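You operate a simulated robot arm through the tools that you are given. There is no shell and no other tool. Be economical: measure what you need, move in short steps, check, and stop when the job is done.

Carry out the task below with a simulated two-armed robot. There is one attempt and no reset: what you move stays moved.

JOB
Pick up the drive labelled "WED" from the top of the grey bench with one hand, pass it to the other hand and put it on the top of the long table.
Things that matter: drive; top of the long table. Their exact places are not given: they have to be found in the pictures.

Only the result counts: the job must be done as asked and must still hold three seconds after the hand-in. Knocking over, shifting, dropping, spilling or breaking anything else fails it.

ROBOT AND FRAMES
Two 7-joint arms with two-finger parallel grippers on one trunk, on a base that drives. Base frame: it is fixed to the floor where the robot stands at the start and does not move with it; the origin is under the middle of the robot, x ahead of it, y to its left, z up; the surface under the hand at the start is at about z = 0.74. Units: m, degrees, N and s.
The left shoulder is at the start at [0.07, 0.178, 1.02], the right one opposite. With the tool pointing down near the work surface each hand reaches from about 0.3 to 0.74 m from the robot's upright axis, wherever it stands, measured 20 degrees to its own side. Places, roughly: top of the long table [-1.2, 1.1, 0.8]. Payload 3.43 kg a hand.
The tool frame of a hand sits at the grasp point between the pads (the TCP): z along the fingers, y along the line on which they close. The tips reach 0.03 m beyond it. Largest opening 0.094 m; finger width 0.028, thickness 0.01; the body of the gripper, 0.05 by 0.096 m, starts 0.055 m behind the TCP.
Orientation is that of the tool frame in the base frame, as a unit quaternion [x, y, z, w]. With the fingers straight down and closing along the base's y, the tool's x points along the base's -x, its y along +y and its z along -z.

CONTROLS
- The arms move only by the tool servo_tool. It takes "left_increments", "right_increments" or both (then of equal length, played together; a hand with none holds still); each is a list of rows, each an object (a shift or turn left out is 0, a gripper value left out holds the last) with "delta_pos": the shift along the base's x, y, z in units of 20 mm (1.0 is 20 mm), a list of three; "angular": the turn, a rotation vector about the base's x, y, z in units of 5 degrees (1.0 is 5 degrees), a list of three; "grip": the gripper command, from -1 (shut) to 1 (fully open), values between in proportion. In form: [{"delta_pos": [tx, ty, tz], "angular": [rx, ry, rz], "grip": grip}, ...]. A call has 1 to 20 rows; each row shifts and turns the commanded pose from where the row before left it. A call with a number of a shift or a turn outside -1 to 1 is refused whole. A row lasts 0.2 s, in which the tool goes at most 0.05 m and 8.6 degrees; a call with a longer step from one row to the next is refused whole, and so is a gripper value outside its range. A pose out of reach is approached as far as the arm can. The call stops where the force on the tool passes 40 N (or 10 N more than at its start, if that is more) or the arm is blocked; 0.2 s more then pass. The fingers move at their own pace (about 0.153 m/s each) and stop on an object; they squeeze with about 26 N. The grip force told is the motor's: it shows also when the fingers shut on nothing. Time passes only in rows, and 0.2 s behind the last, so rows that do not move let the fingers close. It gives the time, the measured TCP pose, the force on the tool (base axes), the opening and the grip force at its end, in the units of the frame above (readings bear some noise), with the torque about the TCP (base axes, N m) and any sound that the robot's microphone picked up.
- Cameras (640 x 400 px; columns grow to the right, rows downward): "scene" is now at [0.1361, 0.0107, 1.3397]; the picture's right is [0.13, -0.99, -0.00], its down [-0.59, -0.08, -0.80] and it looks along [0.79, 0.10, -0.60] (base axes); focal length 295 px, centre (320, 200). "left" rides on the left gripper at [0.076, -0.014, -0.102] in its tool frame; the picture's right is [0.18, 0.98, 0.00], its down [-0.75, 0.14, -0.64] and it looks along [-0.63, 0.12, 0.77] (tool axes); focal length 243 px, centre (320, 200). "right" rides on the right gripper at [0.076, 0.014, -0.102] in its tool frame; the picture's right is [-0.18, 0.98, 0.00], its down [-0.75, -0.14, -0.64] and it looks along [-0.63, -0.12, 0.77] (tool axes); focal length 243 px, centre (320, 200).
- get_image(camera): a new picture of that camera. No time passes.
- move_column(by): slides the trunk up (or, below 0, down) by that many m; the arms and the scene camera ride with it, the base frame stays. It gives what a move gives, with no picture.
- drive_base(legs): drives the robot by 1 to 6 legs, each [ahead, turn to the left] in m and degrees, along the robot's own axes; the way and the turn of a leg run together, so that a leg with both is an arc; at most 1.5 m and 180 degrees a leg. The arms and the cameras ride along, it lands a little off, and it stops where it bumps. It gives what a move gives.
- aim_head(pan, tilt): turns the head with the scene camera to pan (to the left, within 86 degrees either way) and tilt (down, from -29 to 69), counted from straight ahead of the robot. It gives what a move gives.
- probe_pixels(camera, pixels): there is no depth. For up to 12 entries [column, row, z] of the newest picture of that camera ("zoom" is the newest enlarged one), the place [x, y] in the base frame at which the ray of that pixel passes the height z, good to about 0.003 m. No time passes.
- inspect(camera, box): a new picture of the part [left, top, right, bottom] of that camera's present view, enlarged. No time passes.
- hand_in(): hands the job in; it is judged then, once.

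Keep the steps short. Do not move on a guess: measure, check each grasp and each placing, and mend mistakes. In all there are 80 turns and 78 pictures (those below and enlarged ones count). Leave the grippers open and the arms clear of the work at the hand-in unless told otherwise, and finish with a single line.

The tools are called after "Call:" as name(argument=value, ...) on one line, values as JSON. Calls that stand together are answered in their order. servo_tool: Moves the arms, as the interface text tells. Its arguments: {"type":"object","properties":{"left_increments":{"type":"array"},"right_increments":{"type":"array"}},"required":[]} The other tools are called the same way: move_column (by) slides the trunk up or down; drive_base (legs) drives the base; aim_head (pan, tilt) turns the head that bears the scene camera; get_image (camera) takes a picture; probe_pixels (camera, pixels) gives the place at which the rays of pixels pass given heights; inspect (camera, box) takes an enlarged picture of a part of a camera's view; hand_in () hands the job in.

At the start:

```text
t: 0.0
left_eef_pos: [0.5705, 0.1874, 1.0162]
left_tcp_rot: [0.0, 1.0, 0.0, 0.0]
left_force: [0.1, -0.2, -0.6]
left_torque: [0.0, -0.01, -0.03]
left_gripper_width: 0.094
left_gripper_force: 0.0
right_eef_pos: [0.3863, -0.1768, 0.9456]
right_tcp_rot: [0.0, 1.0, 0.001, 0.001]
right_force: [0.2, 0.2, 0.7]
right_torque: [-0.05, -0.01, 0.01]
right_gripper_width: 0.0943
right_gripper_force: 0.1
trunk travel left (down, up): [-0.6, 0.24]
robot x, y, heading: [0.0059, 0.0005, 0.1]
head pan, tilt: [7.4, 36.7]
```

scene: 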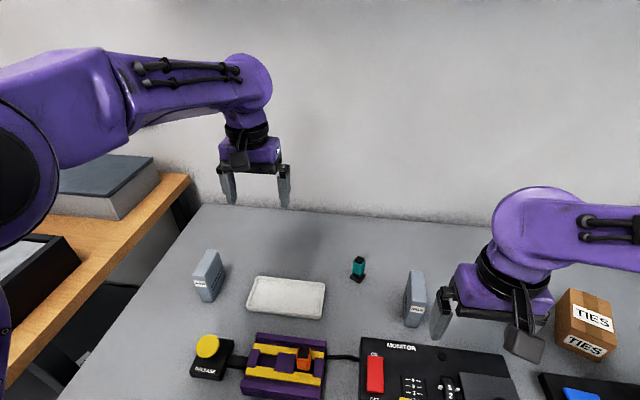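
right: 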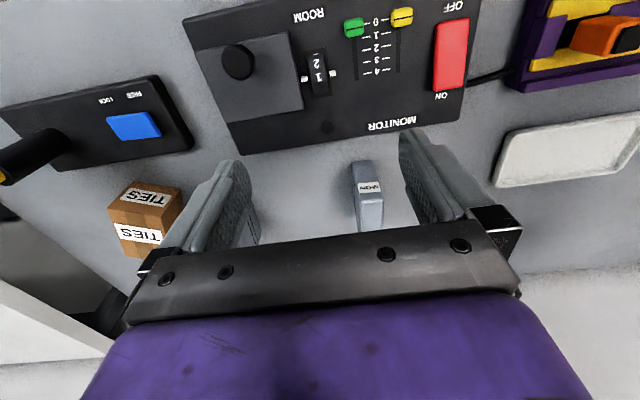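
left: 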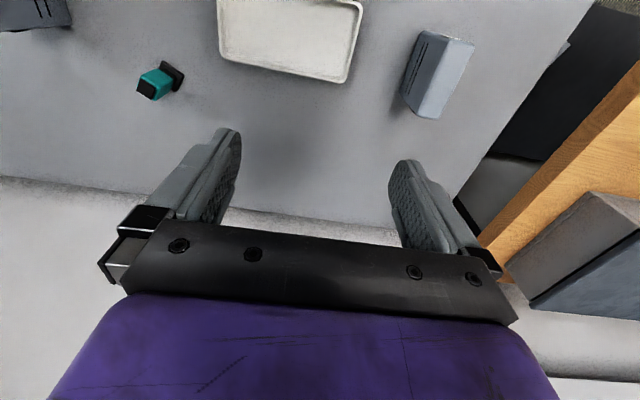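

I see two grey drives, near (208,275) and (414,298). One reads "MON" in the right camera. I'll enlarge both to read the labels.

Call:
inspect(camera="scene", box=[170, 230, 290, 310])

Call:
inspect(camera="scene", box=[370, 250, 490, 330])

Call:
inspect(camera="right", box=[220, 140, 420, 260])

```text
5.00 times, centred on (230, 270) of scene
```

zoom: 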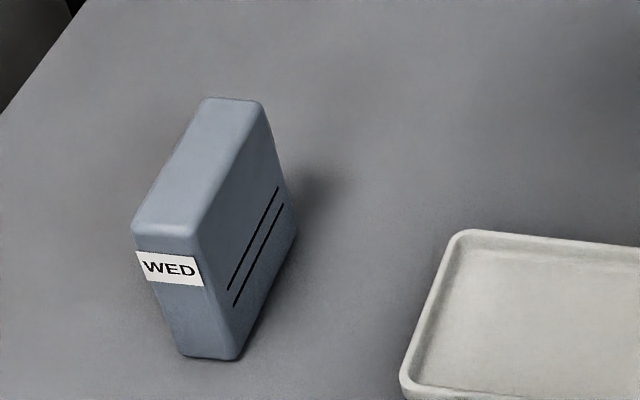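

```text
5.00 times, centred on (430, 290) of scene
```

zoom: 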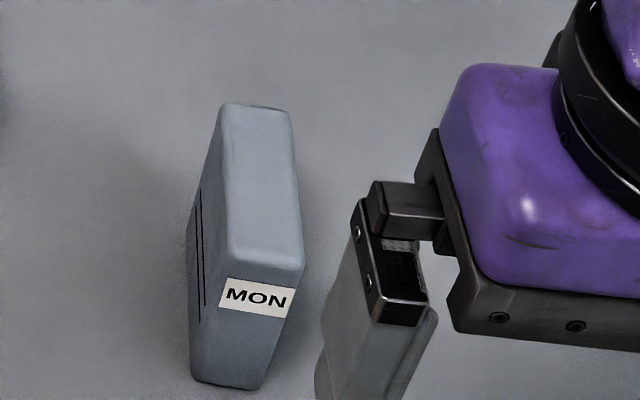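

```text
3.20 times, centred on (320, 200) of right
```

zoom: 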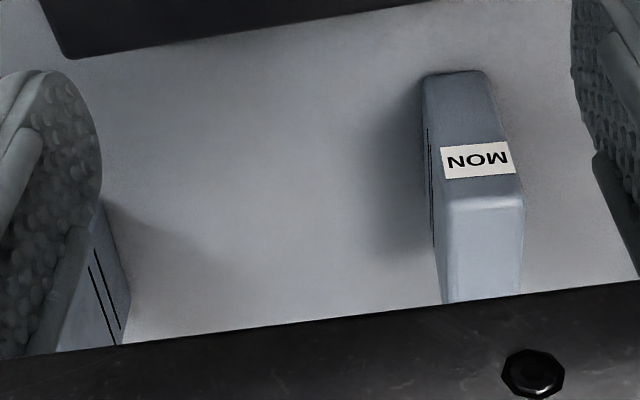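

The left one is WED. I'll measure its bottom corners at bench height and its top corners at trial heights.

Call:
probe_pixels(camera="scene", pixels=[[203, 301, 0.74], [213, 301.6, 0.74], [228.5, 278, 0.74], [192.6, 276, 0.84], [205, 277, 0.84], [207.6, 249.8, 0.84], [217.6, 250.4, 0.84], [192.6, 276, 0.82], [205, 277, 0.82], [207.6, 249.8, 0.82], [217.6, 250.4, 0.82], [192.6, 276, 0.86]])

Call:
inspect(camera="left", box=[380, 10, 500, 130])

Call:
aim_head(pan=80, tilt=30)

Call:
get_image(camera="scene")

```text
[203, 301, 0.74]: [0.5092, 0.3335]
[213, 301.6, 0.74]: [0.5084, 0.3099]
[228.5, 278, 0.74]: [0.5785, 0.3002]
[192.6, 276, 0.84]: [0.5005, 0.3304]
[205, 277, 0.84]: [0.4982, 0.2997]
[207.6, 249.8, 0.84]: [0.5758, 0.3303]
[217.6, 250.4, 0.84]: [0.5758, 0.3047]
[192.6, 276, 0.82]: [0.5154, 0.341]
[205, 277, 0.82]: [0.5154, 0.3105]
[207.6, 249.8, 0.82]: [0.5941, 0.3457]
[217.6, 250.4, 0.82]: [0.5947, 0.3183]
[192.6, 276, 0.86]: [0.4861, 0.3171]
```

```text
3.33 times, centred on (440, 70) of left
```

zoom: 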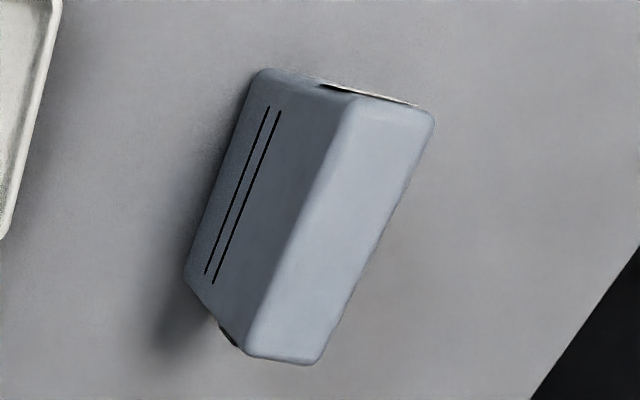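

```text
t: 1.4
left_eef_pos: [0.5713, 0.1877, 1.0161]
left_tcp_rot: [0.0, 1.0, -0.001, -0.001]
left_force: [-1.5, 0.0, -0.8]
left_torque: [0.01, 0.01, 0.01]
left_gripper_width: 0.0939
left_gripper_force: 0.0
right_eef_pos: [0.3863, -0.176, 0.9471]
right_tcp_rot: [-0.001, 1.0, 0.0, 0.0]
right_force: [-0.8, -0.4, -0.1]
right_torque: [0.01, 0.02, 0.01]
right_gripper_width: 0.094
right_gripper_force: 0.1
trunk travel left (down, up): [-0.6, 0.24]
robot x, y, heading: [-0.0004, -0.0029, -0.2]
head pan, tilt: [80.0, 30.0]
```

```text
70 pictures are left
```

scene: 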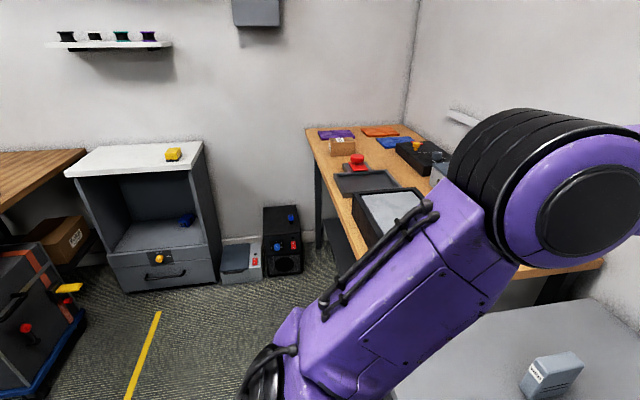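

WED is the left drive. Before moving, I'll refine its top and bottom edges from the left camera's enlarged picture.

Call:
probe_pixels(camera="zoom", pixels=[[433, 118, 0.83], [352, 105, 0.83], [250, 350, 0.83], [318, 360, 0.83], [262, 72, 0.74], [186, 275, 0.74], [433, 118, 0.84], [352, 105, 0.84], [250, 350, 0.84], [318, 360, 0.84]])

```text
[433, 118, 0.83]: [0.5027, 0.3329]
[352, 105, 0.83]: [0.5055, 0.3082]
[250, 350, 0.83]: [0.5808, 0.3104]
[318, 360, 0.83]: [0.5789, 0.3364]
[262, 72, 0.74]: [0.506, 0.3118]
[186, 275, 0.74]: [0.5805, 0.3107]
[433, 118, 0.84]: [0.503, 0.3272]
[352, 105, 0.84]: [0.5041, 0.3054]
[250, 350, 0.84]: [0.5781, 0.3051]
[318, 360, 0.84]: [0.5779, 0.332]
```

The measurements put WED's top at z≈0.83, with x 0.505–0.580 and y 0.310–0.335. It stands square to the axes, about 25 mm thick.

My plan is to grip its near end high with the left hand, tilted 20° towards the robot. That leaves the far end free for the right hand. First I go above it and tilt.

Call:
servo_tool(left_increments=[{"delta_pos": [-0.32, 0.85, -0.5], "angular": [0, -0.5, 0], "grip": 1}, {"delta_pos": [-0.32, 0.85, -0.5], "angular": [0, -0.5, 0]}, {"delta_pos": [-0.32, 0.85, -0.5], "angular": [0, -0.5, 0]}, {"delta_pos": [-0.32, 0.85, -0.5], "angular": [0, -0.5, 0]}, {"delta_pos": [-0.32, 0.85, -0.5], "angular": [0, -0.5, 0]}, {"delta_pos": [-0.32, 0.85, -0.5], "angular": [0, -0.5, 0]}, {"delta_pos": [-0.32, 0.85, -0.5], "angular": [0, -0.5, 0]}, {"delta_pos": [-0.32, 0.8, -0.5], "angular": [0, -0.5, 0]}, {"delta_pos": [0, 0, 0]}])

Call:
get_image(camera="left")

Call:
aim_head(pan=20, tilt=36)

Call:
get_image(camera="scene")

```text
t: 3.4
left_eef_pos: [0.518, 0.3223, 0.9381]
left_tcp_rot: [0.0, 0.985, 0.0, 0.174]
left_force: [0.4, -0.4, 0.2]
left_torque: [0.04, 0.02, -0.01]
left_gripper_width: 0.0939
left_gripper_force: 0.0
right_eef_pos: [0.3858, -0.1771, 0.9459]
right_tcp_rot: [0.0, 1.0, 0.0, 0.001]
right_force: [-0.2, 0.3, 0.5]
right_torque: [0.01, 0.04, 0.0]
right_gripper_width: 0.0942
right_gripper_force: 0.1
trunk travel left (down, up): [-0.6, 0.24]
robot x, y, heading: [0.003, 0.001, -0.2]
head pan, tilt: [80.0, 30.0]
```

```text
69 pictures are left
```

left: 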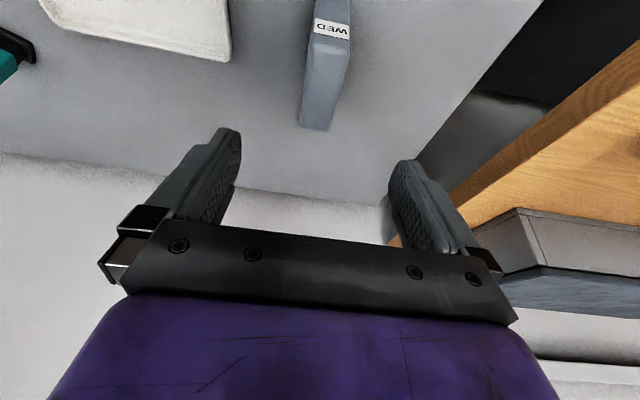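

```text
t: 4.7
left_eef_pos: [0.5196, 0.3227, 0.9381]
left_tcp_rot: [0.001, 0.985, 0.001, 0.173]
left_force: [0.6, -0.1, 0.1]
left_torque: [0.0, 0.01, 0.0]
left_gripper_width: 0.0939
left_gripper_force: 0.1
right_eef_pos: [0.3858, -0.1766, 0.9474]
right_tcp_rot: [0.0, 1.0, 0.0, -0.001]
right_force: [-0.2, 0.5, 0.7]
right_torque: [-0.01, 0.0, 0.01]
right_gripper_width: 0.0939
right_gripper_force: 0.0
trunk travel left (down, up): [-0.6, 0.24]
robot x, y, heading: [0.0034, 0.0004, 0.1]
head pan, tilt: [20.0, 36.0]
```

```text
68 pictures are left
```

scene: 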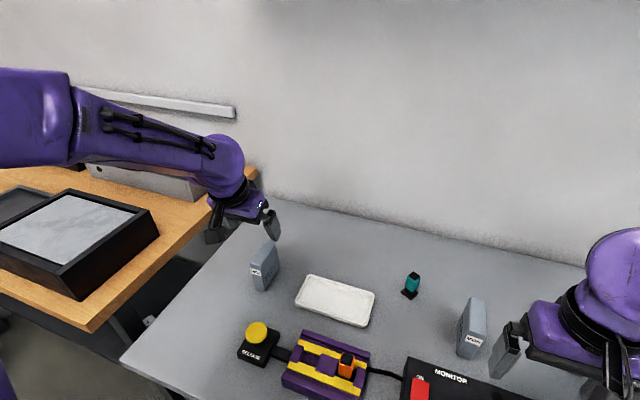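

The hand is above the drive. I'll check the drive's top face corners in this closer left picture before descending.

Call:
inspect(camera="left", box=[260, 0, 400, 140])

Call:
probe_pixels(camera="left", pixels=[[311, 33, 0.83], [350, 41, 0.83], [300, 125, 0.83], [330, 129, 0.83]])

```text
2.86 times, centred on (330, 70) of left
```

zoom: 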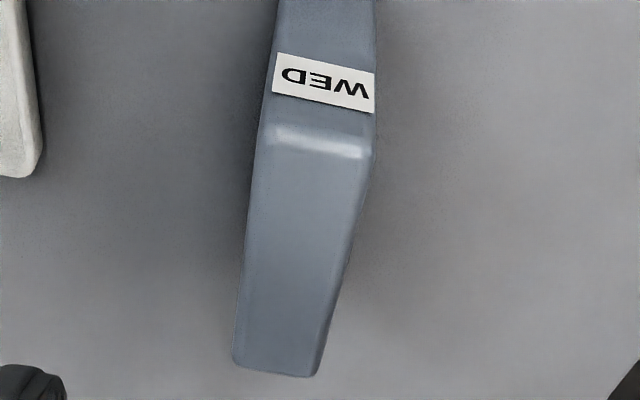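

```text
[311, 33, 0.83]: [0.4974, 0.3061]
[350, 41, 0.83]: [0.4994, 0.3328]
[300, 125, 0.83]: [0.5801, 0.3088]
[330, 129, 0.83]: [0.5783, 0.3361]
```

The corners agree, with the drive's middle at y≈0.322. I descend 120 mm straight down, then close.

Call:
servo_tool(left_increments=[{"delta_pos": [0, 0, -1], "grip": 1}, {"delta_pos": [0, 0, -1]}, {"delta_pos": [0, 0, -1]}, {"delta_pos": [0, 0, -1]}, {"delta_pos": [0, 0, -1]}, {"delta_pos": [0, 0, -1]}, {"delta_pos": [0, 0, 0]}])

Call:
inspect(camera="scene", box=[180, 180, 340, 300])

Call:
get_image(camera="left")

```text
t: 6.3
left_eef_pos: [0.5198, 0.3215, 0.8158]
left_tcp_rot: [-0.001, 0.985, 0.0, 0.174]
left_force: [-0.6, 0.3, -0.1]
left_torque: [0.03, 0.02, 0.03]
left_gripper_width: 0.094
left_gripper_force: 0.1
right_eef_pos: [0.3851, -0.1757, 0.9468]
right_tcp_rot: [-0.001, 1.0, 0.0, 0.0]
right_force: [-0.2, -0.3, 0.4]
right_torque: [-0.02, 0.01, 0.01]
right_gripper_width: 0.0941
right_gripper_force: 0.1
trunk travel left (down, up): [-0.6, 0.24]
robot x, y, heading: [0.0005, 0.0005, -0.1]
head pan, tilt: [20.0, 36.0]
```

```text
3.33 times, centred on (260, 240) of scene
```

zoom: 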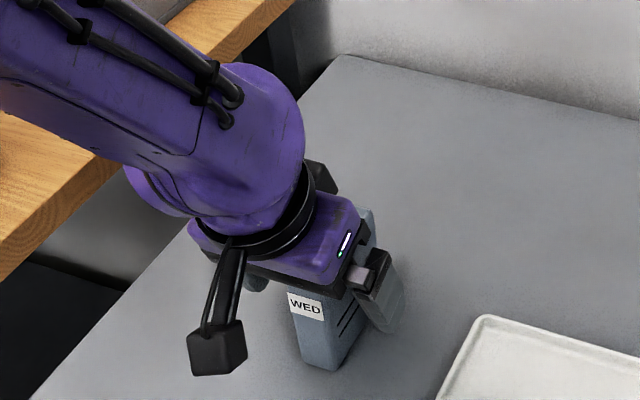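

```text
65 pictures are left
```

left: 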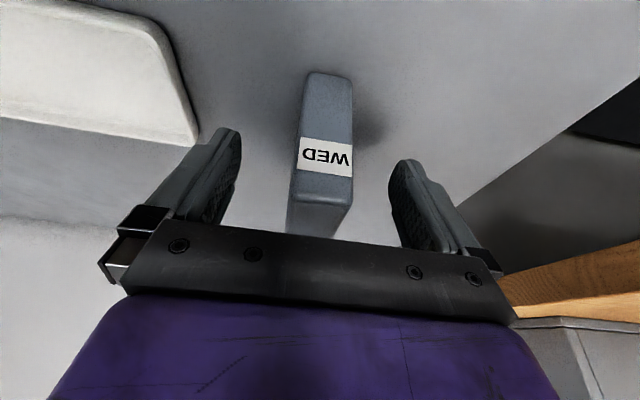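

The fingers straddle the drive. I close, wait, then lift a little.

Call:
servo_tool(left_increments=[{"grip": -1}, {"grip": -1}, {"grip": -1}, {"grip": -1}, {"delta_pos": [0, 0, 0.5]}, {"delta_pos": [0, 0, 0.5]}, {"delta_pos": [0, 0, 1]}, {"delta_pos": [0, 0, 0]}])

Call:
inspect(camera="scene", box=[180, 180, 340, 300])

```text
t: 8.1
left_eef_pos: [0.5213, 0.3226, 0.8562]
left_tcp_rot: [0.001, 0.985, 0.0, 0.172]
left_force: [0.4, 0.7, -2.1]
left_torque: [0.0, 0.04, -0.03]
left_gripper_width: 0.0342
left_gripper_force: 25.7
right_eef_pos: [0.3877, -0.1763, 0.9473]
right_tcp_rot: [0.0, 1.0, 0.0, 0.0]
right_force: [0.3, -1.0, -0.2]
right_torque: [-0.01, 0.0, -0.02]
right_gripper_width: 0.0937
right_gripper_force: 0.1
trunk travel left (down, up): [-0.6, 0.24]
robot x, y, heading: [-0.0027, 0.0039, -0.2]
head pan, tilt: [20.0, 36.0]
```

```text
3.33 times, centred on (260, 240) of scene
```

zoom: 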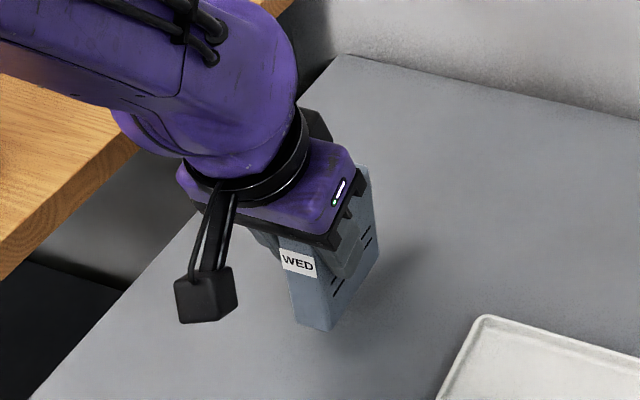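

The drive is held at a width of 34 mm and about 2 N of weight. Next I raise it, swing towards the middle, and yaw the hand −90° so the free end faces the right hand.

Call:
servo_tool(left_increments=[{"delta_pos": [0, 0, 1]}, {"delta_pos": [0, 0, 1]}, {"delta_pos": [0, 0, 1]}, {"delta_pos": [0, 0, 1]}, {"delta_pos": [0, -0.5, 0.7], "angular": [0, 0, -1]}, {"delta_pos": [0, -0.5, 0.7], "angular": [0, 0, -1]}, {"delta_pos": [0, -0.5, 0.7], "angular": [0, 0, -1]}, {"delta_pos": [0, -0.5, 0.7], "angular": [0, 0, -1]}, {"delta_pos": [0, -0.5, 0.7], "angular": [0, 0, -1]}, {"delta_pos": [0, -0.5, 0.7], "angular": [0, 0, -1]}, {"delta_pos": [0, -0.5, 0.7], "angular": [0, 0, -1]}, {"delta_pos": [0, -0.5, 0.7], "angular": [0, 0, -1]}, {"delta_pos": [0, -0.5, 0.1], "angular": [0, 0, -1]}, {"delta_pos": [0, 0, 0]}])

Call:
get_image(camera="scene")

```text
t: 11.1
left_eef_pos: [0.5182, 0.2306, 1.0503]
left_tcp_rot: [0.378, 0.909, -0.067, 0.16]
left_force: [0.5, 0.2, -2.2]
left_torque: [0.03, 0.06, -0.01]
left_gripper_width: 0.0341
left_gripper_force: 26.1
right_eef_pos: [0.386, -0.1772, 0.9458]
right_tcp_rot: [0.0, 1.0, 0.0, 0.0]
right_force: [0.5, 0.1, 0.0]
right_torque: [-0.02, 0.03, 0.02]
right_gripper_width: 0.0939
right_gripper_force: 0.1
trunk travel left (down, up): [-0.6, 0.24]
robot x, y, heading: [-0.0027, -0.0041, -0.0]
head pan, tilt: [20.0, 36.0]
```

```text
63 pictures are left
```

scene: 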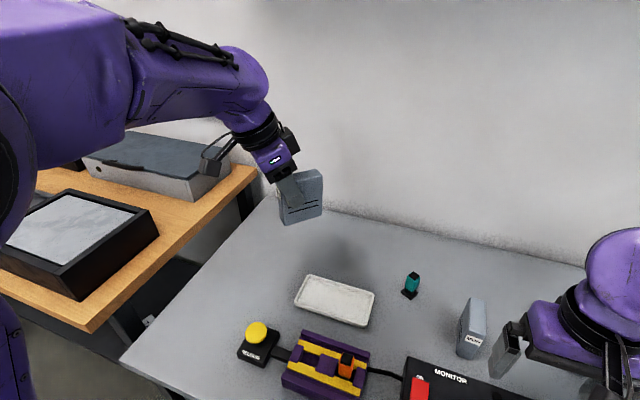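

That worked. I'll finish the left yaw while moving to the middle. At the same time I raise the right hand and yaw it +90°, so both cameras face outward.

Call:
servo_tool(left_increments=[{"delta_pos": [-0.05, -0.36, 0], "angular": [0, 0, -0.5]}, {"delta_pos": [-0.05, -0.36, 0], "angular": [0, 0, -0.5]}, {"delta_pos": [-0.05, -0.36, 0], "angular": [0, 0, -0.5]}, {"delta_pos": [-0.05, -0.36, 0], "angular": [0, 0, -0.5]}, {"delta_pos": [-0.05, -0.36, 0], "angular": [0, 0, -0.5]}, {"delta_pos": [-0.05, -0.36, 0], "angular": [0, 0, -0.5]}, {"delta_pos": [-0.05, -0.36, 0], "angular": [0, 0, -0.5]}, {"delta_pos": [-0.05, -0.36, 0], "angular": [0, 0, -0.5]}, {"delta_pos": [-0.05, -0.36, 0], "angular": [0, 0, -0.5]}, {"delta_pos": [-0.05, -0.36, 0], "angular": [0, 0, -0.5]}, {"delta_pos": [-0.05, -0.36, 0], "angular": [0, 0, -0.5]}, {"delta_pos": [-0.05, -0.36, 0], "angular": [0, 0, -0.5]}, {"delta_pos": [-0.05, -0.36, 0], "angular": [0, 0, -0.5]}, {"delta_pos": [-0.05, -0.36, 0], "angular": [0, 0, -0.5]}, {"delta_pos": [-0.05, -0.36, 0], "angular": [0, 0, -0.5]}, {"delta_pos": [-0.05, -0.36, 0], "angular": [0, 0, -0.5]}, {"delta_pos": [-0.05, -0.36, 0], "angular": [0, 0, -0.5]}, {"delta_pos": [-0.05, -0.36, 0], "angular": [0, 0, -0.5]}], right_increments=[{"delta_pos": [0.2, -0.06, 0.6], "angular": [0, 0, 1], "grip": 1}, {"delta_pos": [0.2, -0.06, 0.6], "angular": [0, 0, 1]}, {"delta_pos": [0.2, -0.06, 0.6], "angular": [0, 0, 1]}, {"delta_pos": [0.2, -0.06, 0.6], "angular": [0, 0, 1]}, {"delta_pos": [0.2, -0.06, 0.6], "angular": [0, 0, 1]}, {"delta_pos": [0.2, -0.06, 0.6], "angular": [0, 0, 1]}, {"delta_pos": [0.37, -0.06, 0.6], "angular": [0, 0, 1]}, {"delta_pos": [0.37, -0.06, 0.6], "angular": [0, 0, 1]}, {"delta_pos": [0.37, -0.06, 0.4], "angular": [0, 0, 1]}, {"delta_pos": [0.37, -0.06, 0], "angular": [0, 0, 1]}, {"delta_pos": [0.37, -0.06, 0], "angular": [0, 0, 1]}, {"delta_pos": [0.37, -0.06, 0], "angular": [0, 0, 1]}, {"delta_pos": [0.37, -0.06, 0], "angular": [0, 0, 1]}, {"delta_pos": [0.37, -0.06, 0], "angular": [0, 0, 1]}, {"delta_pos": [0.37, -0.06, 0], "angular": [0, 0, 1]}, {"delta_pos": [0.37, -0.06, 0], "angular": [0, 0, 1]}, {"delta_pos": [0.37, -0.06, 0], "angular": [0, 0, 1]}, {"delta_pos": [0.37, -0.06, 0], "angular": [0, 0, 1]}])

Call:
aim_head(pan=0, tilt=30)

Call:
get_image(camera="scene")

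```text
t: 14.9
left_eef_pos: [0.5016, 0.1035, 1.0492]
left_tcp_rot: [0.696, 0.697, -0.123, 0.124]
left_force: [-0.1, -0.6, -2.2]
left_torque: [0.08, 0.0, -0.03]
left_gripper_width: 0.0342
left_gripper_force: 26.5
right_eef_pos: [0.5014, -0.197, 1.0493]
right_tcp_rot: [-0.707, 0.707, 0.0, 0.0]
right_force: [0.1, 0.4, 0.1]
right_torque: [0.0, 0.03, -0.02]
right_gripper_width: 0.0941
right_gripper_force: 0.0
trunk travel left (down, up): [-0.6, 0.24]
robot x, y, heading: [-0.0012, -0.0029, 0.1]
head pan, tilt: [20.0, 36.0]
```

```text
t: 15.8
left_eef_pos: [0.5003, 0.1022, 1.0502]
left_tcp_rot: [0.696, 0.696, -0.123, 0.122]
left_force: [-0.3, -0.7, -2.1]
left_torque: [0.06, -0.04, 0.01]
left_gripper_width: 0.0342
left_gripper_force: 26.0
right_eef_pos: [0.5005, -0.197, 1.0482]
right_tcp_rot: [0.707, -0.707, 0.0, 0.0]
right_force: [0.2, 0.3, -0.3]
right_torque: [-0.03, 0.0, 0.02]
right_gripper_width: 0.0939
right_gripper_force: 0.1
trunk travel left (down, up): [-0.6, 0.24]
robot x, y, heading: [-0.0003, -0.0013, 0.2]
head pan, tilt: [0.0, 30.0]
```

```text
62 pictures are left
```

scene: 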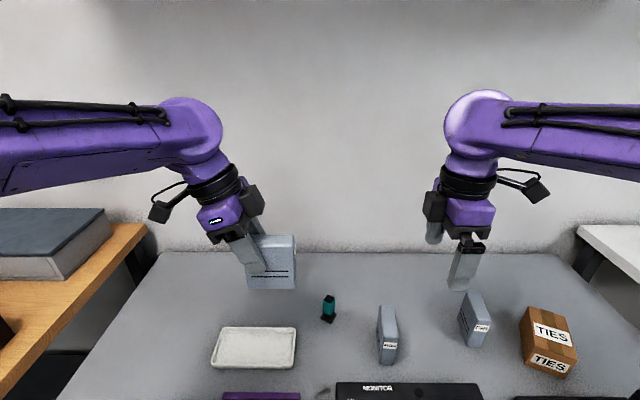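

Both hands are set well. Next I tilt the right hand 25° outward and bring it to a standoff at y≈−0.06 and z≈1.02, before it straddles the free end.

Call:
servo_tool(right_increments=[{"delta_pos": [0, 0.856, -0.175], "angular": [0.625, 0, 0], "grip": 1}, {"delta_pos": [0, 0.856, -0.175], "angular": [0.625, 0, 0]}, {"delta_pos": [0, 0.856, -0.175], "angular": [0.625, 0, 0]}, {"delta_pos": [0, 0.856, -0.175], "angular": [0.625, 0, 0]}, {"delta_pos": [0, 0.856, -0.175], "angular": [0.625, 0, 0]}, {"delta_pos": [0, 0.856, -0.175], "angular": [0.625, 0, 0]}, {"delta_pos": [0, 0.856, -0.175], "angular": [0.625, 0, 0]}, {"delta_pos": [0, 0.856, -0.175], "angular": [0.625, 0, 0]}, {"delta_pos": [0, 0, 0]}])

Call:
inspect(camera="scene", box=[180, 140, 420, 300])

Call:
get_image(camera="right")

```text
t: 17.8
left_eef_pos: [0.4999, 0.1041, 1.0512]
left_tcp_rot: [0.696, 0.696, -0.123, 0.123]
left_force: [0.3, 0.4, -3.2]
left_torque: [0.11, 0.01, 0.02]
left_gripper_width: 0.0342
left_gripper_force: 26.3
right_eef_pos: [0.4988, -0.0608, 1.0244]
right_tcp_rot: [0.69, -0.69, -0.153, -0.153]
right_force: [-0.5, -0.7, -0.1]
right_torque: [0.03, -0.03, -0.04]
right_gripper_width: 0.0936
right_gripper_force: 0.0
trunk travel left (down, up): [-0.6, 0.24]
robot x, y, heading: [0.0019, -0.001, -0.1]
head pan, tilt: [0.0, 30.0]
```

```text
2.50 times, centred on (300, 220) of scene
```

zoom: 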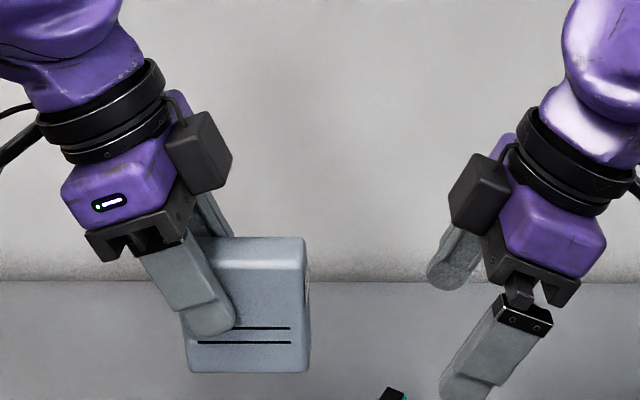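

```text
60 pictures are left
```

right: 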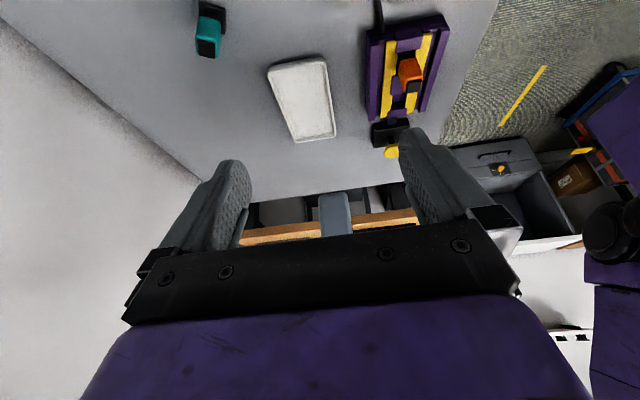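

The view agrees with my geometry: the two dark boxes on the wrists should pass with about 16 mm to spare. I advance 100 mm along +y and check before the last bit.

Call:
servo_tool(right_increments=[{"delta_pos": [0, 1, -0.05], "grip": 1}, {"delta_pos": [0, 1, -0.05]}, {"delta_pos": [0, 1, -0.05]}, {"delta_pos": [0, 1, -0.05]}, {"delta_pos": [0, 1, -0.05]}, {"delta_pos": [0, 0, 0]}])

Call:
inspect(camera="scene", box=[180, 140, 420, 300])

Call:
get_image(camera="right")

```text
t: 19.2
left_eef_pos: [0.5012, 0.1021, 1.051]
left_tcp_rot: [0.696, 0.697, -0.122, 0.123]
left_force: [-0.5, -0.7, -2.3]
left_torque: [0.08, 0.01, 0.02]
left_gripper_width: 0.0343
left_gripper_force: 25.6
right_eef_pos: [0.4987, 0.0377, 1.0182]
right_tcp_rot: [-0.69, 0.69, 0.153, 0.154]
right_force: [0.0, -0.5, 0.3]
right_torque: [-0.01, 0.03, 0.0]
right_gripper_width: 0.094
right_gripper_force: 0.0
trunk travel left (down, up): [-0.6, 0.24]
robot x, y, heading: [0.0002, 0.0049, -0.3]
head pan, tilt: [0.0, 30.0]
```

```text
2.50 times, centred on (300, 220) of scene
```

zoom: 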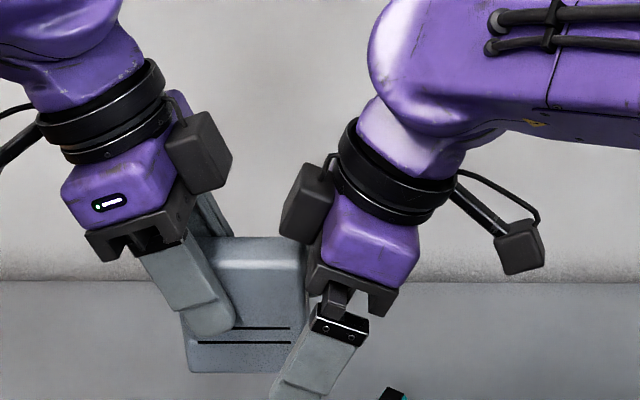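

```text
58 pictures are left
```

right: 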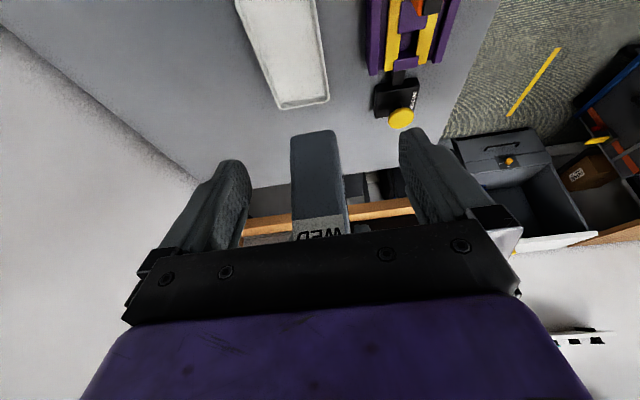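

The fingers straddle the free end, and the wrist boxes still have space. I advance the last 15 mm and close the right gripper while the left still holds.

Call:
servo_tool(right_increments=[{"delta_pos": [0.05, 0.38, 0], "grip": 1}, {"delta_pos": [0.05, 0.38, 0]}, {"delta_pos": [0, 0, 0]}, {"grip": -1}, {"grip": -1}, {"grip": -1}, {"grip": -1}])

Call:
inspect(camera="scene", box=[180, 140, 420, 300])

```text
t: 20.8
left_eef_pos: [0.5013, 0.1019, 1.0505]
left_tcp_rot: [0.697, 0.696, -0.123, 0.123]
left_force: [-5.0, -2.2, -2.2]
left_torque: [0.1, 0.01, -0.1]
left_gripper_width: 0.0341
left_gripper_force: 26.2
right_eef_pos: [0.5005, 0.0536, 1.0174]
right_tcp_rot: [0.69, -0.69, -0.153, -0.152]
right_force: [5.1, 2.2, -0.2]
right_torque: [-0.19, 0.12, -0.06]
right_gripper_width: 0.0345
right_gripper_force: 26.5
trunk travel left (down, up): [-0.6, 0.24]
robot x, y, heading: [-0.0039, 0.0003, -0.2]
head pan, tilt: [0.0, 30.0]
```

```text
2.50 times, centred on (300, 220) of scene
```

zoom: 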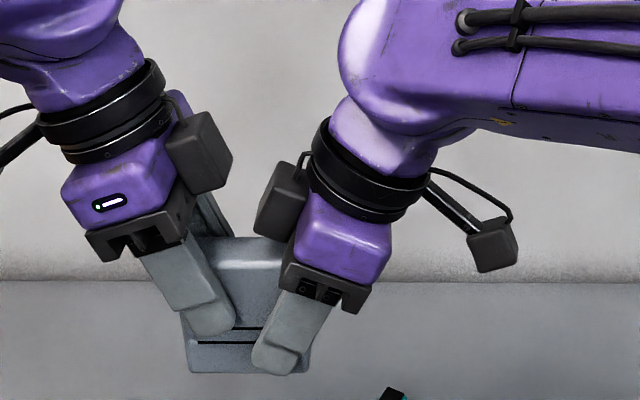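

Both hands grip: the right reads 34.5 mm and 26 N. I open the left and draw it back along its own axis, up and to +y.

Call:
servo_tool(left_increments=[{"grip": 1}, {"grip": 1}, {"grip": 1}, {"delta_pos": [0, 0.34, 0.9]}, {"delta_pos": [0, 0.34, 0.9]}, {"delta_pos": [0, 0.4, 0.9]}, {"delta_pos": [0, 0.9, 0.4]}, {"delta_pos": [0, 1, 0]}, {"delta_pos": [0, 1, 0]}, {"delta_pos": [0, 1, 0]}, {"delta_pos": [0, 0, 0]}])

Call:
get_image(camera="scene")

```text
t: 23.2
left_eef_pos: [0.5025, 0.2045, 1.1145]
left_tcp_rot: [0.696, 0.696, -0.123, 0.123]
left_force: [-0.2, -0.2, -0.2]
left_torque: [0.02, 0.01, 0.0]
left_gripper_width: 0.0939
left_gripper_force: 0.0
right_eef_pos: [0.5016, 0.0517, 1.0176]
right_tcp_rot: [0.691, -0.69, -0.153, -0.153]
right_force: [-0.3, -1.0, 0.8]
right_torque: [-0.06, 0.05, 0.04]
right_gripper_width: 0.0343
right_gripper_force: 26.3
trunk travel left (down, up): [-0.6, 0.24]
robot x, y, heading: [0.0033, -0.0008, -0.3]
head pan, tilt: [0.0, 30.0]
```

```text
56 pictures are left
```

scene: 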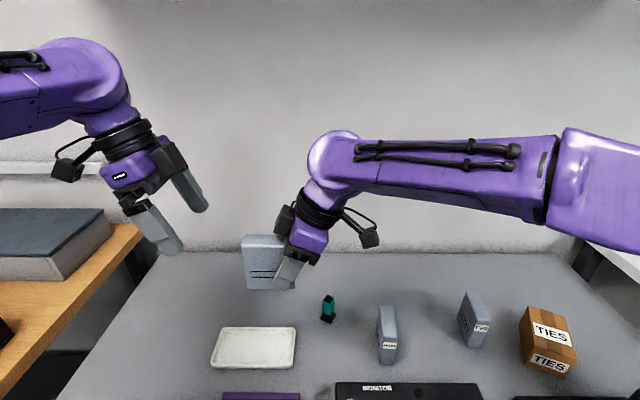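

The handover is done. I look to the left and the far left for the long table and a clear way.

Call:
aim_head(pan=86, tilt=15)

Call:
get_image(camera="scene")

Call:
aim_head(pan=86, tilt=60)

Call:
get_image(camera="scene")

Call:
aim_head(pan=-86, tilt=35)

Call:
get_image(camera="scene")

```text
t: 24.8
left_eef_pos: [0.5023, 0.2042, 1.1123]
left_tcp_rot: [0.696, 0.697, -0.122, 0.123]
left_force: [-0.4, -0.6, 0.1]
left_torque: [0.02, -0.02, -0.02]
left_gripper_width: 0.0942
left_gripper_force: 0.2
right_eef_pos: [0.5011, 0.0536, 1.017]
right_tcp_rot: [0.69, -0.69, -0.153, -0.153]
right_force: [1.2, -0.3, 0.1]
right_torque: [-0.07, -0.02, -0.01]
right_gripper_width: 0.0344
right_gripper_force: 26.0
trunk travel left (down, up): [-0.6, 0.24]
robot x, y, heading: [-0.0015, 0.0026, -0.0]
head pan, tilt: [85.9, 15.0]
```

```text
55 pictures are left
```

scene: 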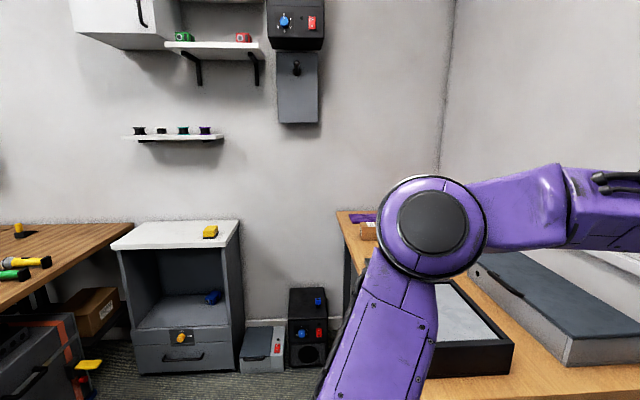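

```text
t: 25.9
left_eef_pos: [0.5026, 0.2041, 1.1133]
left_tcp_rot: [0.696, 0.696, -0.122, 0.124]
left_force: [0.0, -0.3, 0.3]
left_torque: [0.0, 0.03, 0.0]
left_gripper_width: 0.0943
left_gripper_force: 0.1
right_eef_pos: [0.5013, 0.0536, 1.0171]
right_tcp_rot: [-0.69, 0.69, 0.153, 0.153]
right_force: [0.1, 0.2, 0.9]
right_torque: [-0.06, -0.01, -0.03]
right_gripper_width: 0.0343
right_gripper_force: 26.5
trunk travel left (down, up): [-0.6, 0.24]
robot x, y, heading: [-0.001, 0.0008, 0.2]
head pan, tilt: [85.9, 60.0]
```

```text
54 pictures are left
```

scene: 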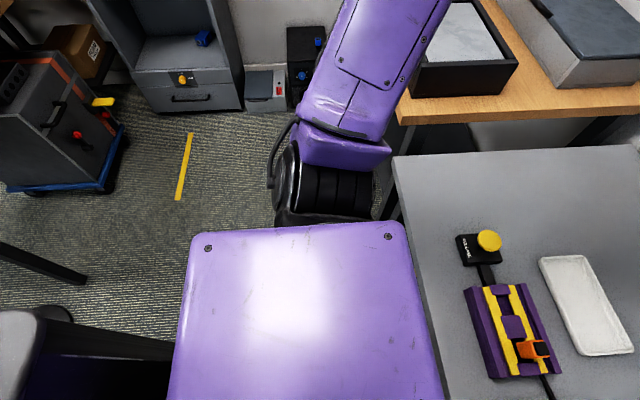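

```text
t: 28.5
left_eef_pos: [0.5009, 0.204, 1.1145]
left_tcp_rot: [0.697, 0.696, -0.123, 0.123]
left_force: [-0.7, 0.2, -0.3]
left_torque: [-0.01, 0.02, -0.01]
left_gripper_width: 0.0939
left_gripper_force: 0.1
right_eef_pos: [0.5019, 0.0516, 1.0177]
right_tcp_rot: [0.69, -0.69, -0.154, -0.153]
right_force: [0.1, -0.7, 0.6]
right_torque: [-0.08, -0.03, 0.01]
right_gripper_width: 0.0339
right_gripper_force: 26.3
trunk travel left (down, up): [-0.6, 0.24]
robot x, y, heading: [0.0001, 0.0009, 0.3]
head pan, tilt: [-85.9, 35.0]
```

```text
53 pictures are left
```

scene: 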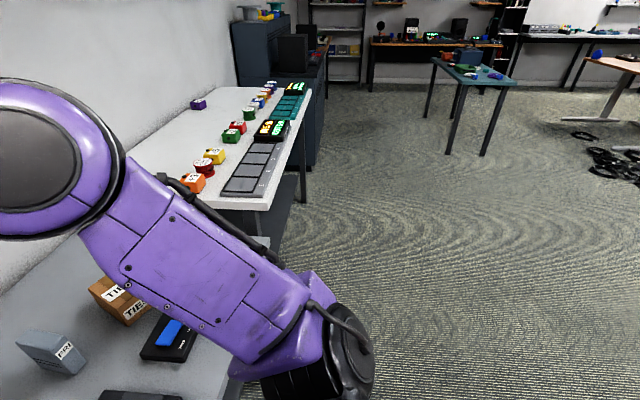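

I see a black leg and a grey seat close behind on the left, and a cart with a blue base. I'll look again there to measure them.

Call:
aim_head(pan=86, tilt=50)

Call:
get_image(camera="scene")

Call:
probe_pixels(camera="scene", pixels=[[10, 260, 0], [100, 200, 0], [190, 140, 0], [20, 345, 0.45], [40, 320, 0.05], [240, 60, 0], [130, 60, 0]])

```text
t: 31.1
left_eef_pos: [0.5023, 0.2043, 1.1132]
left_tcp_rot: [0.696, 0.696, -0.123, 0.123]
left_force: [0.7, -0.1, -0.1]
left_torque: [0.0, -0.01, -0.03]
left_gripper_width: 0.0938
left_gripper_force: 0.0
right_eef_pos: [0.5007, 0.0534, 1.0172]
right_tcp_rot: [0.69, -0.69, -0.154, -0.153]
right_force: [-0.5, 0.1, 0.8]
right_torque: [-0.04, -0.02, 0.0]
right_gripper_width: 0.0345
right_gripper_force: 26.2
trunk travel left (down, up): [-0.6, 0.24]
robot x, y, heading: [-0.0027, 0.001, -0.2]
head pan, tilt: [85.9, 50.0]
```

```text
52 pictures are left
```

scene: 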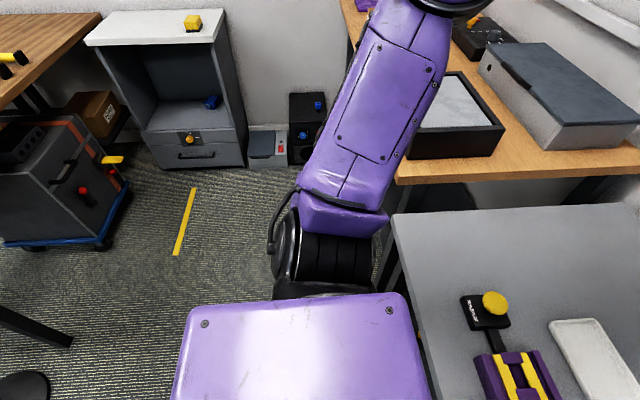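

```text
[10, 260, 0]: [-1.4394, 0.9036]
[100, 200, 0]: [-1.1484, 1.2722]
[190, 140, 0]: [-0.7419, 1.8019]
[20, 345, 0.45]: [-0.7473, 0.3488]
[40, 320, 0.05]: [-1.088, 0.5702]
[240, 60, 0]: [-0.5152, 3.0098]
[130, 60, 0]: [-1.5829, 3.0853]
```

I'm checking where the wooden table at top left lies at z=0.8, to see whether it's the long table.

Call:
probe_pixels(camera="scene", pixels=[[98, 14, 0.8], [5, 105, 0.8], [5, 20, 0.8], [87, 42, 0.8], [225, 15, 0.8], [40, 325, 0.3], [70, 343, 0.0], [30, 385, 0.45], [30, 385, 0.0]])

Call:
inspect(camera="scene", box=[0, 0, 200, 200])

```text
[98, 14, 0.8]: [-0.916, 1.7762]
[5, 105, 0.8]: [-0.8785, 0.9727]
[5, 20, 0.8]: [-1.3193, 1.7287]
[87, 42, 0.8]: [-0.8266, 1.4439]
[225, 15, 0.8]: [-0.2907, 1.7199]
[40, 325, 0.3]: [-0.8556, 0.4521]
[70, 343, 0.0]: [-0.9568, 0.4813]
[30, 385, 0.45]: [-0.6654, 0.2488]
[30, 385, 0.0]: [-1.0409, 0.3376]
```

```text
2.00 times, centred on (100, 100) of scene
```

zoom: 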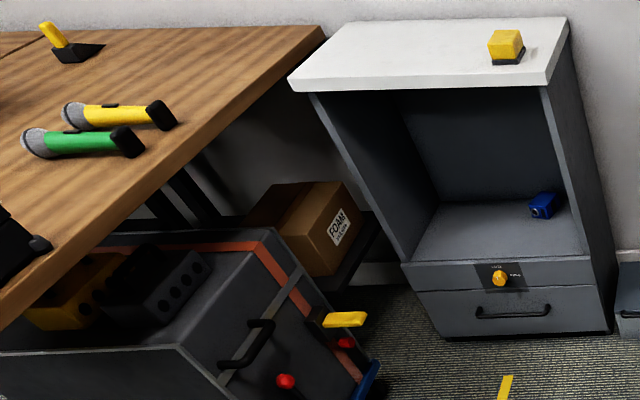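

The wooden table with the microphones has its long edge along y at x≈−0.88 and z≈0.8. It fits the given place, so it's the long table. The cart sits under it.

Next I draw both arms in for driving: the left untwists and the right keeps its orientation. Then I raise the trunk.

Call:
servo_tool(left_increments=[{"delta_pos": [-0.28, 0.5, 0], "angular": [0, 0, 1]}, {"delta_pos": [-0.28, 0.5, 0], "angular": [0, 0, 1]}, {"delta_pos": [-0.28, 0.17, 0], "angular": [0, 0, 1]}, {"delta_pos": [-0.28, 0.17, 0], "angular": [0, 0, 1]}, {"delta_pos": [-0.28, 0.17, 0], "angular": [0, 0, 1]}, {"delta_pos": [-0.28, 0.17, 0], "angular": [0, 0, 1]}, {"delta_pos": [-0.28, 0.17, 0], "angular": [0, 0, 1]}, {"delta_pos": [-0.28, 0.17, 0], "angular": [0, 0, 1]}, {"delta_pos": [-0.28, 0.17, 0], "angular": [0, 0, 1]}, {"delta_pos": [-0.28, 0, 0], "angular": [0, 0, 1]}, {"delta_pos": [-0.28, 0, 0], "angular": [0, 0, 1]}, {"delta_pos": [-0.28, 0, 0], "angular": [0, 0, 1]}, {"delta_pos": [-0.28, 0, 0], "angular": [0, 0, 1]}, {"delta_pos": [-0.28, 0, 0], "angular": [0, 0, 1]}, {"delta_pos": [-0.28, 0, 0], "angular": [0, 0, 1]}, {"delta_pos": [-0.28, 0, 0], "angular": [0, 0, 1]}, {"delta_pos": [-0.28, 0, 0], "angular": [0, 0, 1]}, {"delta_pos": [-0.28, 0, 0], "angular": [0, 0, 1]}], right_increments=[{"delta_pos": [-0.333, -0.417, 0]}, {"delta_pos": [-0.333, -0.417, 0]}, {"delta_pos": [-0.333, -0.417, 0]}, {"delta_pos": [-0.333, -0.417, 0]}, {"delta_pos": [-0.333, -0.417, 0]}, {"delta_pos": [-0.333, -0.417, 0]}, {"delta_pos": [-0.333, -0.417, 0]}, {"delta_pos": [-0.333, -0.417, 0]}, {"delta_pos": [-0.333, -0.417, 0]}, {"delta_pos": [-0.333, -0.417, 0]}, {"delta_pos": [-0.333, -0.417, 0]}, {"delta_pos": [-0.333, -0.417, 0]}, {"delta_pos": [-0.333, -0.417, 0]}, {"delta_pos": [-0.333, -0.417, 0]}, {"delta_pos": [-0.333, -0.417, 0]}, {"delta_pos": [-0.333, -0.417, 0]}, {"delta_pos": [-0.333, -0.417, 0]}, {"delta_pos": [-0.333, -0.417, 0]}])

Call:
move_column(by=0.18)

Call:
aim_head(pan=50, tilt=50)

Call:
get_image(camera="scene")

```text
t: 34.9
left_eef_pos: [0.3987, 0.2464, 1.1146]
left_tcp_rot: [-0.001, 0.985, 0.001, 0.174]
left_force: [-0.9, 0.1, 0.5]
left_torque: [0.0, 0.0, -0.01]
left_gripper_width: 0.0942
left_gripper_force: 0.1
right_eef_pos: [0.3802, -0.0965, 1.0172]
right_tcp_rot: [-0.69, 0.691, 0.153, 0.153]
right_force: [0.1, 0.1, 0.7]
right_torque: [-0.07, 0.02, 0.02]
right_gripper_width: 0.0343
right_gripper_force: 25.8
trunk travel left (down, up): [-0.6, 0.24]
robot x, y, heading: [0.0017, 0.0024, -0.0]
head pan, tilt: [85.9, 50.0]
```

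```text
t: 36.9
left_eef_pos: [0.4002, 0.2466, 1.2947]
left_tcp_rot: [0.0, 0.985, 0.0, 0.174]
left_force: [-0.6, 0.1, 0.0]
left_torque: [0.0, -0.02, 0.0]
left_gripper_width: 0.0941
left_gripper_force: 0.0
right_eef_pos: [0.3798, -0.0961, 1.1971]
right_tcp_rot: [0.69, -0.69, -0.153, -0.152]
right_force: [-0.8, -0.5, -3.2]
right_torque: [-0.03, 0.03, 0.01]
right_gripper_width: 0.0343
right_gripper_force: 26.2
trunk travel left (down, up): [-0.78, 0.06]
robot x, y, heading: [-0.0001, 0.0019, -0.1]
head pan, tilt: [85.9, 50.0]
```

```text
t: 37.9
left_eef_pos: [0.4012, 0.2456, 1.2936]
left_tcp_rot: [0.001, 0.985, 0.0, 0.174]
left_force: [-0.7, 0.6, -0.6]
left_torque: [-0.01, 0.02, 0.01]
left_gripper_width: 0.0941
left_gripper_force: 0.0
right_eef_pos: [0.3809, -0.096, 1.1962]
right_tcp_rot: [-0.69, 0.691, 0.153, 0.153]
right_force: [0.5, 0.1, -1.7]
right_torque: [-0.07, -0.02, 0.02]
right_gripper_width: 0.0343
right_gripper_force: 26.0
trunk travel left (down, up): [-0.78, 0.06]
robot x, y, heading: [0.002, 0.0009, -0.0]
head pan, tilt: [50.0, 50.0]
```

```text
50 pictures are left
```

scene: 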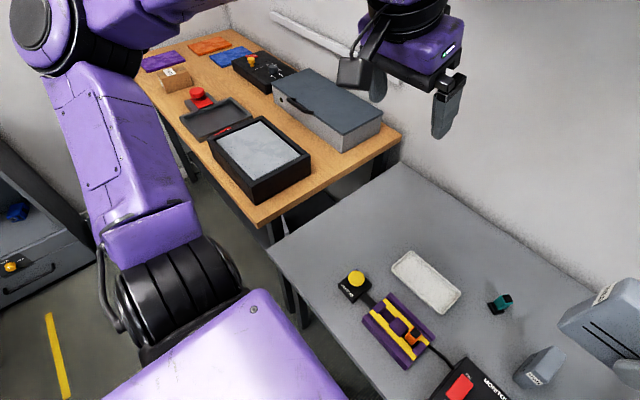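

The drive is still held. The arms are high above everything, so I turn left 60° on the spot to face the side and look ahead.

Call:
drive_base(legs=[[0, 60]])

Call:
aim_head(pan=80, tilt=40)

Call:
get_image(camera="scene")

```text
t: 41.0
left_eef_pos: [-0.0104, 0.4699, 1.293]
left_tcp_rot: [-0.49, 0.854, 0.086, 0.151]
left_force: [0.1, 0.9, 0.6]
left_torque: [-0.02, -0.01, 0.01]
left_gripper_width: 0.0939
left_gripper_force: 0.2
right_eef_pos: [0.2753, 0.2816, 1.1983]
right_tcp_rot: [0.942, -0.256, -0.209, -0.057]
right_force: [0.2, -0.7, -2.9]
right_torque: [-0.06, -0.06, 0.01]
right_gripper_width: 0.0342
right_gripper_force: 25.7
trunk travel left (down, up): [-0.78, 0.06]
robot x, y, heading: [0.0009, 0.0029, 59.7]
head pan, tilt: [50.0, 50.0]
```

```text
t: 41.9
left_eef_pos: [-0.0101, 0.4706, 1.2934]
left_tcp_rot: [-0.49, 0.854, 0.087, 0.15]
left_force: [-0.2, -0.3, 0.5]
left_torque: [0.03, 0.02, -0.05]
left_gripper_width: 0.094
left_gripper_force: 0.1
right_eef_pos: [0.2745, 0.2802, 1.1969]
right_tcp_rot: [0.942, -0.255, -0.209, -0.056]
right_force: [-0.9, 0.0, -3.1]
right_torque: [-0.02, -0.07, 0.03]
right_gripper_width: 0.0344
right_gripper_force: 26.3
trunk travel left (down, up): [-0.78, 0.06]
robot x, y, heading: [0.0037, -0.0001, 59.6]
head pan, tilt: [80.0, 40.0]
```

```text
49 pictures are left
```

scene: 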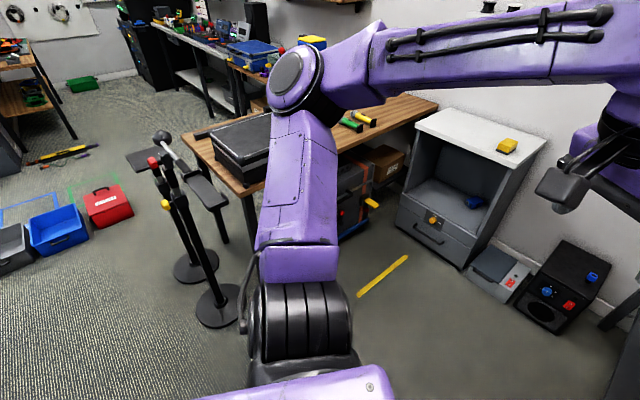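

I now see two standing posts with disc feet at about (195,267) and (217,308), in front of the table's near end. I'll measure them and the table.

Call:
probe_pixels(camera="scene", pixels=[[195, 267, 0], [217, 308, 0], [160, 137, 0.95], [152, 162, 0.95], [182, 135, 0.8], [243, 192, 0.8], [437, 104, 0.8], [370, 145, 0.8], [385, 92, 0.8], [250, 130, 0.8], [342, 236, 0], [375, 207, 0]])

Call:
inspect(camera="scene", box=[100, 80, 420, 340])

```text
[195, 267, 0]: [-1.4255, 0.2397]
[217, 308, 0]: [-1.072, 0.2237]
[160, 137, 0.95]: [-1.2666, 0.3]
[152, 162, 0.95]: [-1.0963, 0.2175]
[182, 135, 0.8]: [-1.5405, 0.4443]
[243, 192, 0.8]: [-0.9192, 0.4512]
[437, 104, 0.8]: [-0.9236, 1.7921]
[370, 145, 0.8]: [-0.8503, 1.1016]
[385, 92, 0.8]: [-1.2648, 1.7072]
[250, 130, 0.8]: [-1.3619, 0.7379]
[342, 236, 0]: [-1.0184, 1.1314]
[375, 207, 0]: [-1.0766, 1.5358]
```

```text
1.54 times, centred on (260, 210) of scene
```

zoom: 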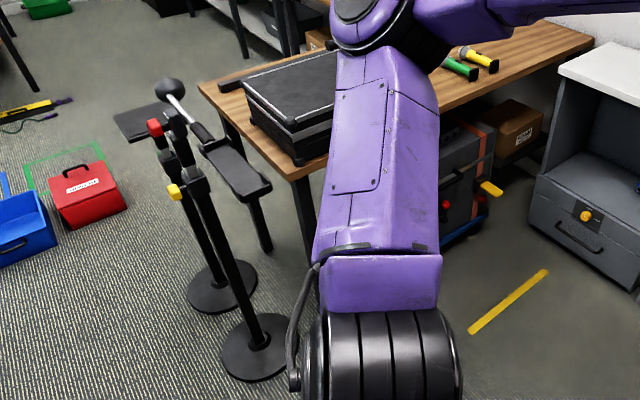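

The table top spans x −1.54..−0.92 and y 0.45..1.79. A case lies at y 0.5–0.9 and the microphones at around y 1.4. The posts are off my path.

I'll head for about (−0.48, 1.1), turning to 114° first and driving half way.

Call:
drive_base(legs=[[0, 54], [0.6, 0]])

Call:
aim_head(pan=50, tilt=40)

Call:
get_image(camera="scene")

```text
t: 47.7
left_eef_pos: [-0.6355, 0.8129, 1.2936]
left_tcp_rot: [0.828, -0.534, -0.146, -0.094]
left_force: [-0.5, 0.5, -0.6]
left_torque: [0.01, -0.03, -0.02]
left_gripper_width: 0.0941
left_gripper_force: 0.0
right_eef_pos: [-0.3161, 0.9355, 1.1967]
right_tcp_rot: [0.954, 0.207, -0.212, 0.045]
right_force: [-0.1, -0.4, -2.9]
right_torque: [0.03, -0.08, -0.04]
right_gripper_width: 0.0341
right_gripper_force: 26.2
trunk travel left (down, up): [-0.78, 0.06]
robot x, y, heading: [-0.2511, 0.547, 114.4]
head pan, tilt: [80.0, 40.0]
```

```text
t: 48.7
left_eef_pos: [-0.6359, 0.8135, 1.2933]
left_tcp_rot: [0.829, -0.532, -0.145, -0.094]
left_force: [0.6, -0.2, -0.2]
left_torque: [-0.01, 0.01, 0.01]
left_gripper_width: 0.0938
left_gripper_force: 0.3
right_eef_pos: [-0.3151, 0.9366, 1.1965]
right_tcp_rot: [0.954, 0.206, -0.212, 0.045]
right_force: [-0.1, -0.5, -1.8]
right_torque: [0.02, -0.03, -0.01]
right_gripper_width: 0.0342
right_gripper_force: 25.9
trunk travel left (down, up): [-0.78, 0.06]
robot x, y, heading: [-0.2499, 0.5501, 114.3]
head pan, tilt: [50.0, 40.0]
```

```text
47 pictures are left
```

scene: 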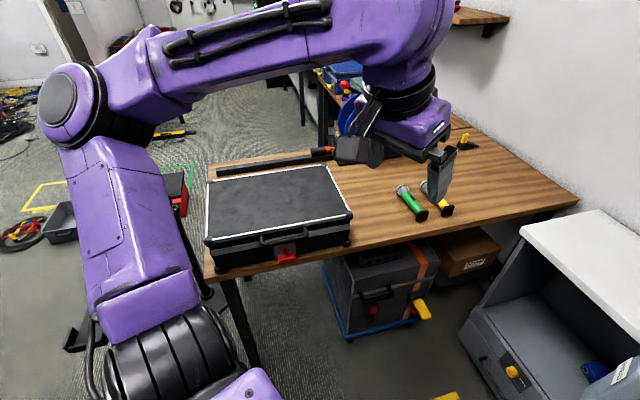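

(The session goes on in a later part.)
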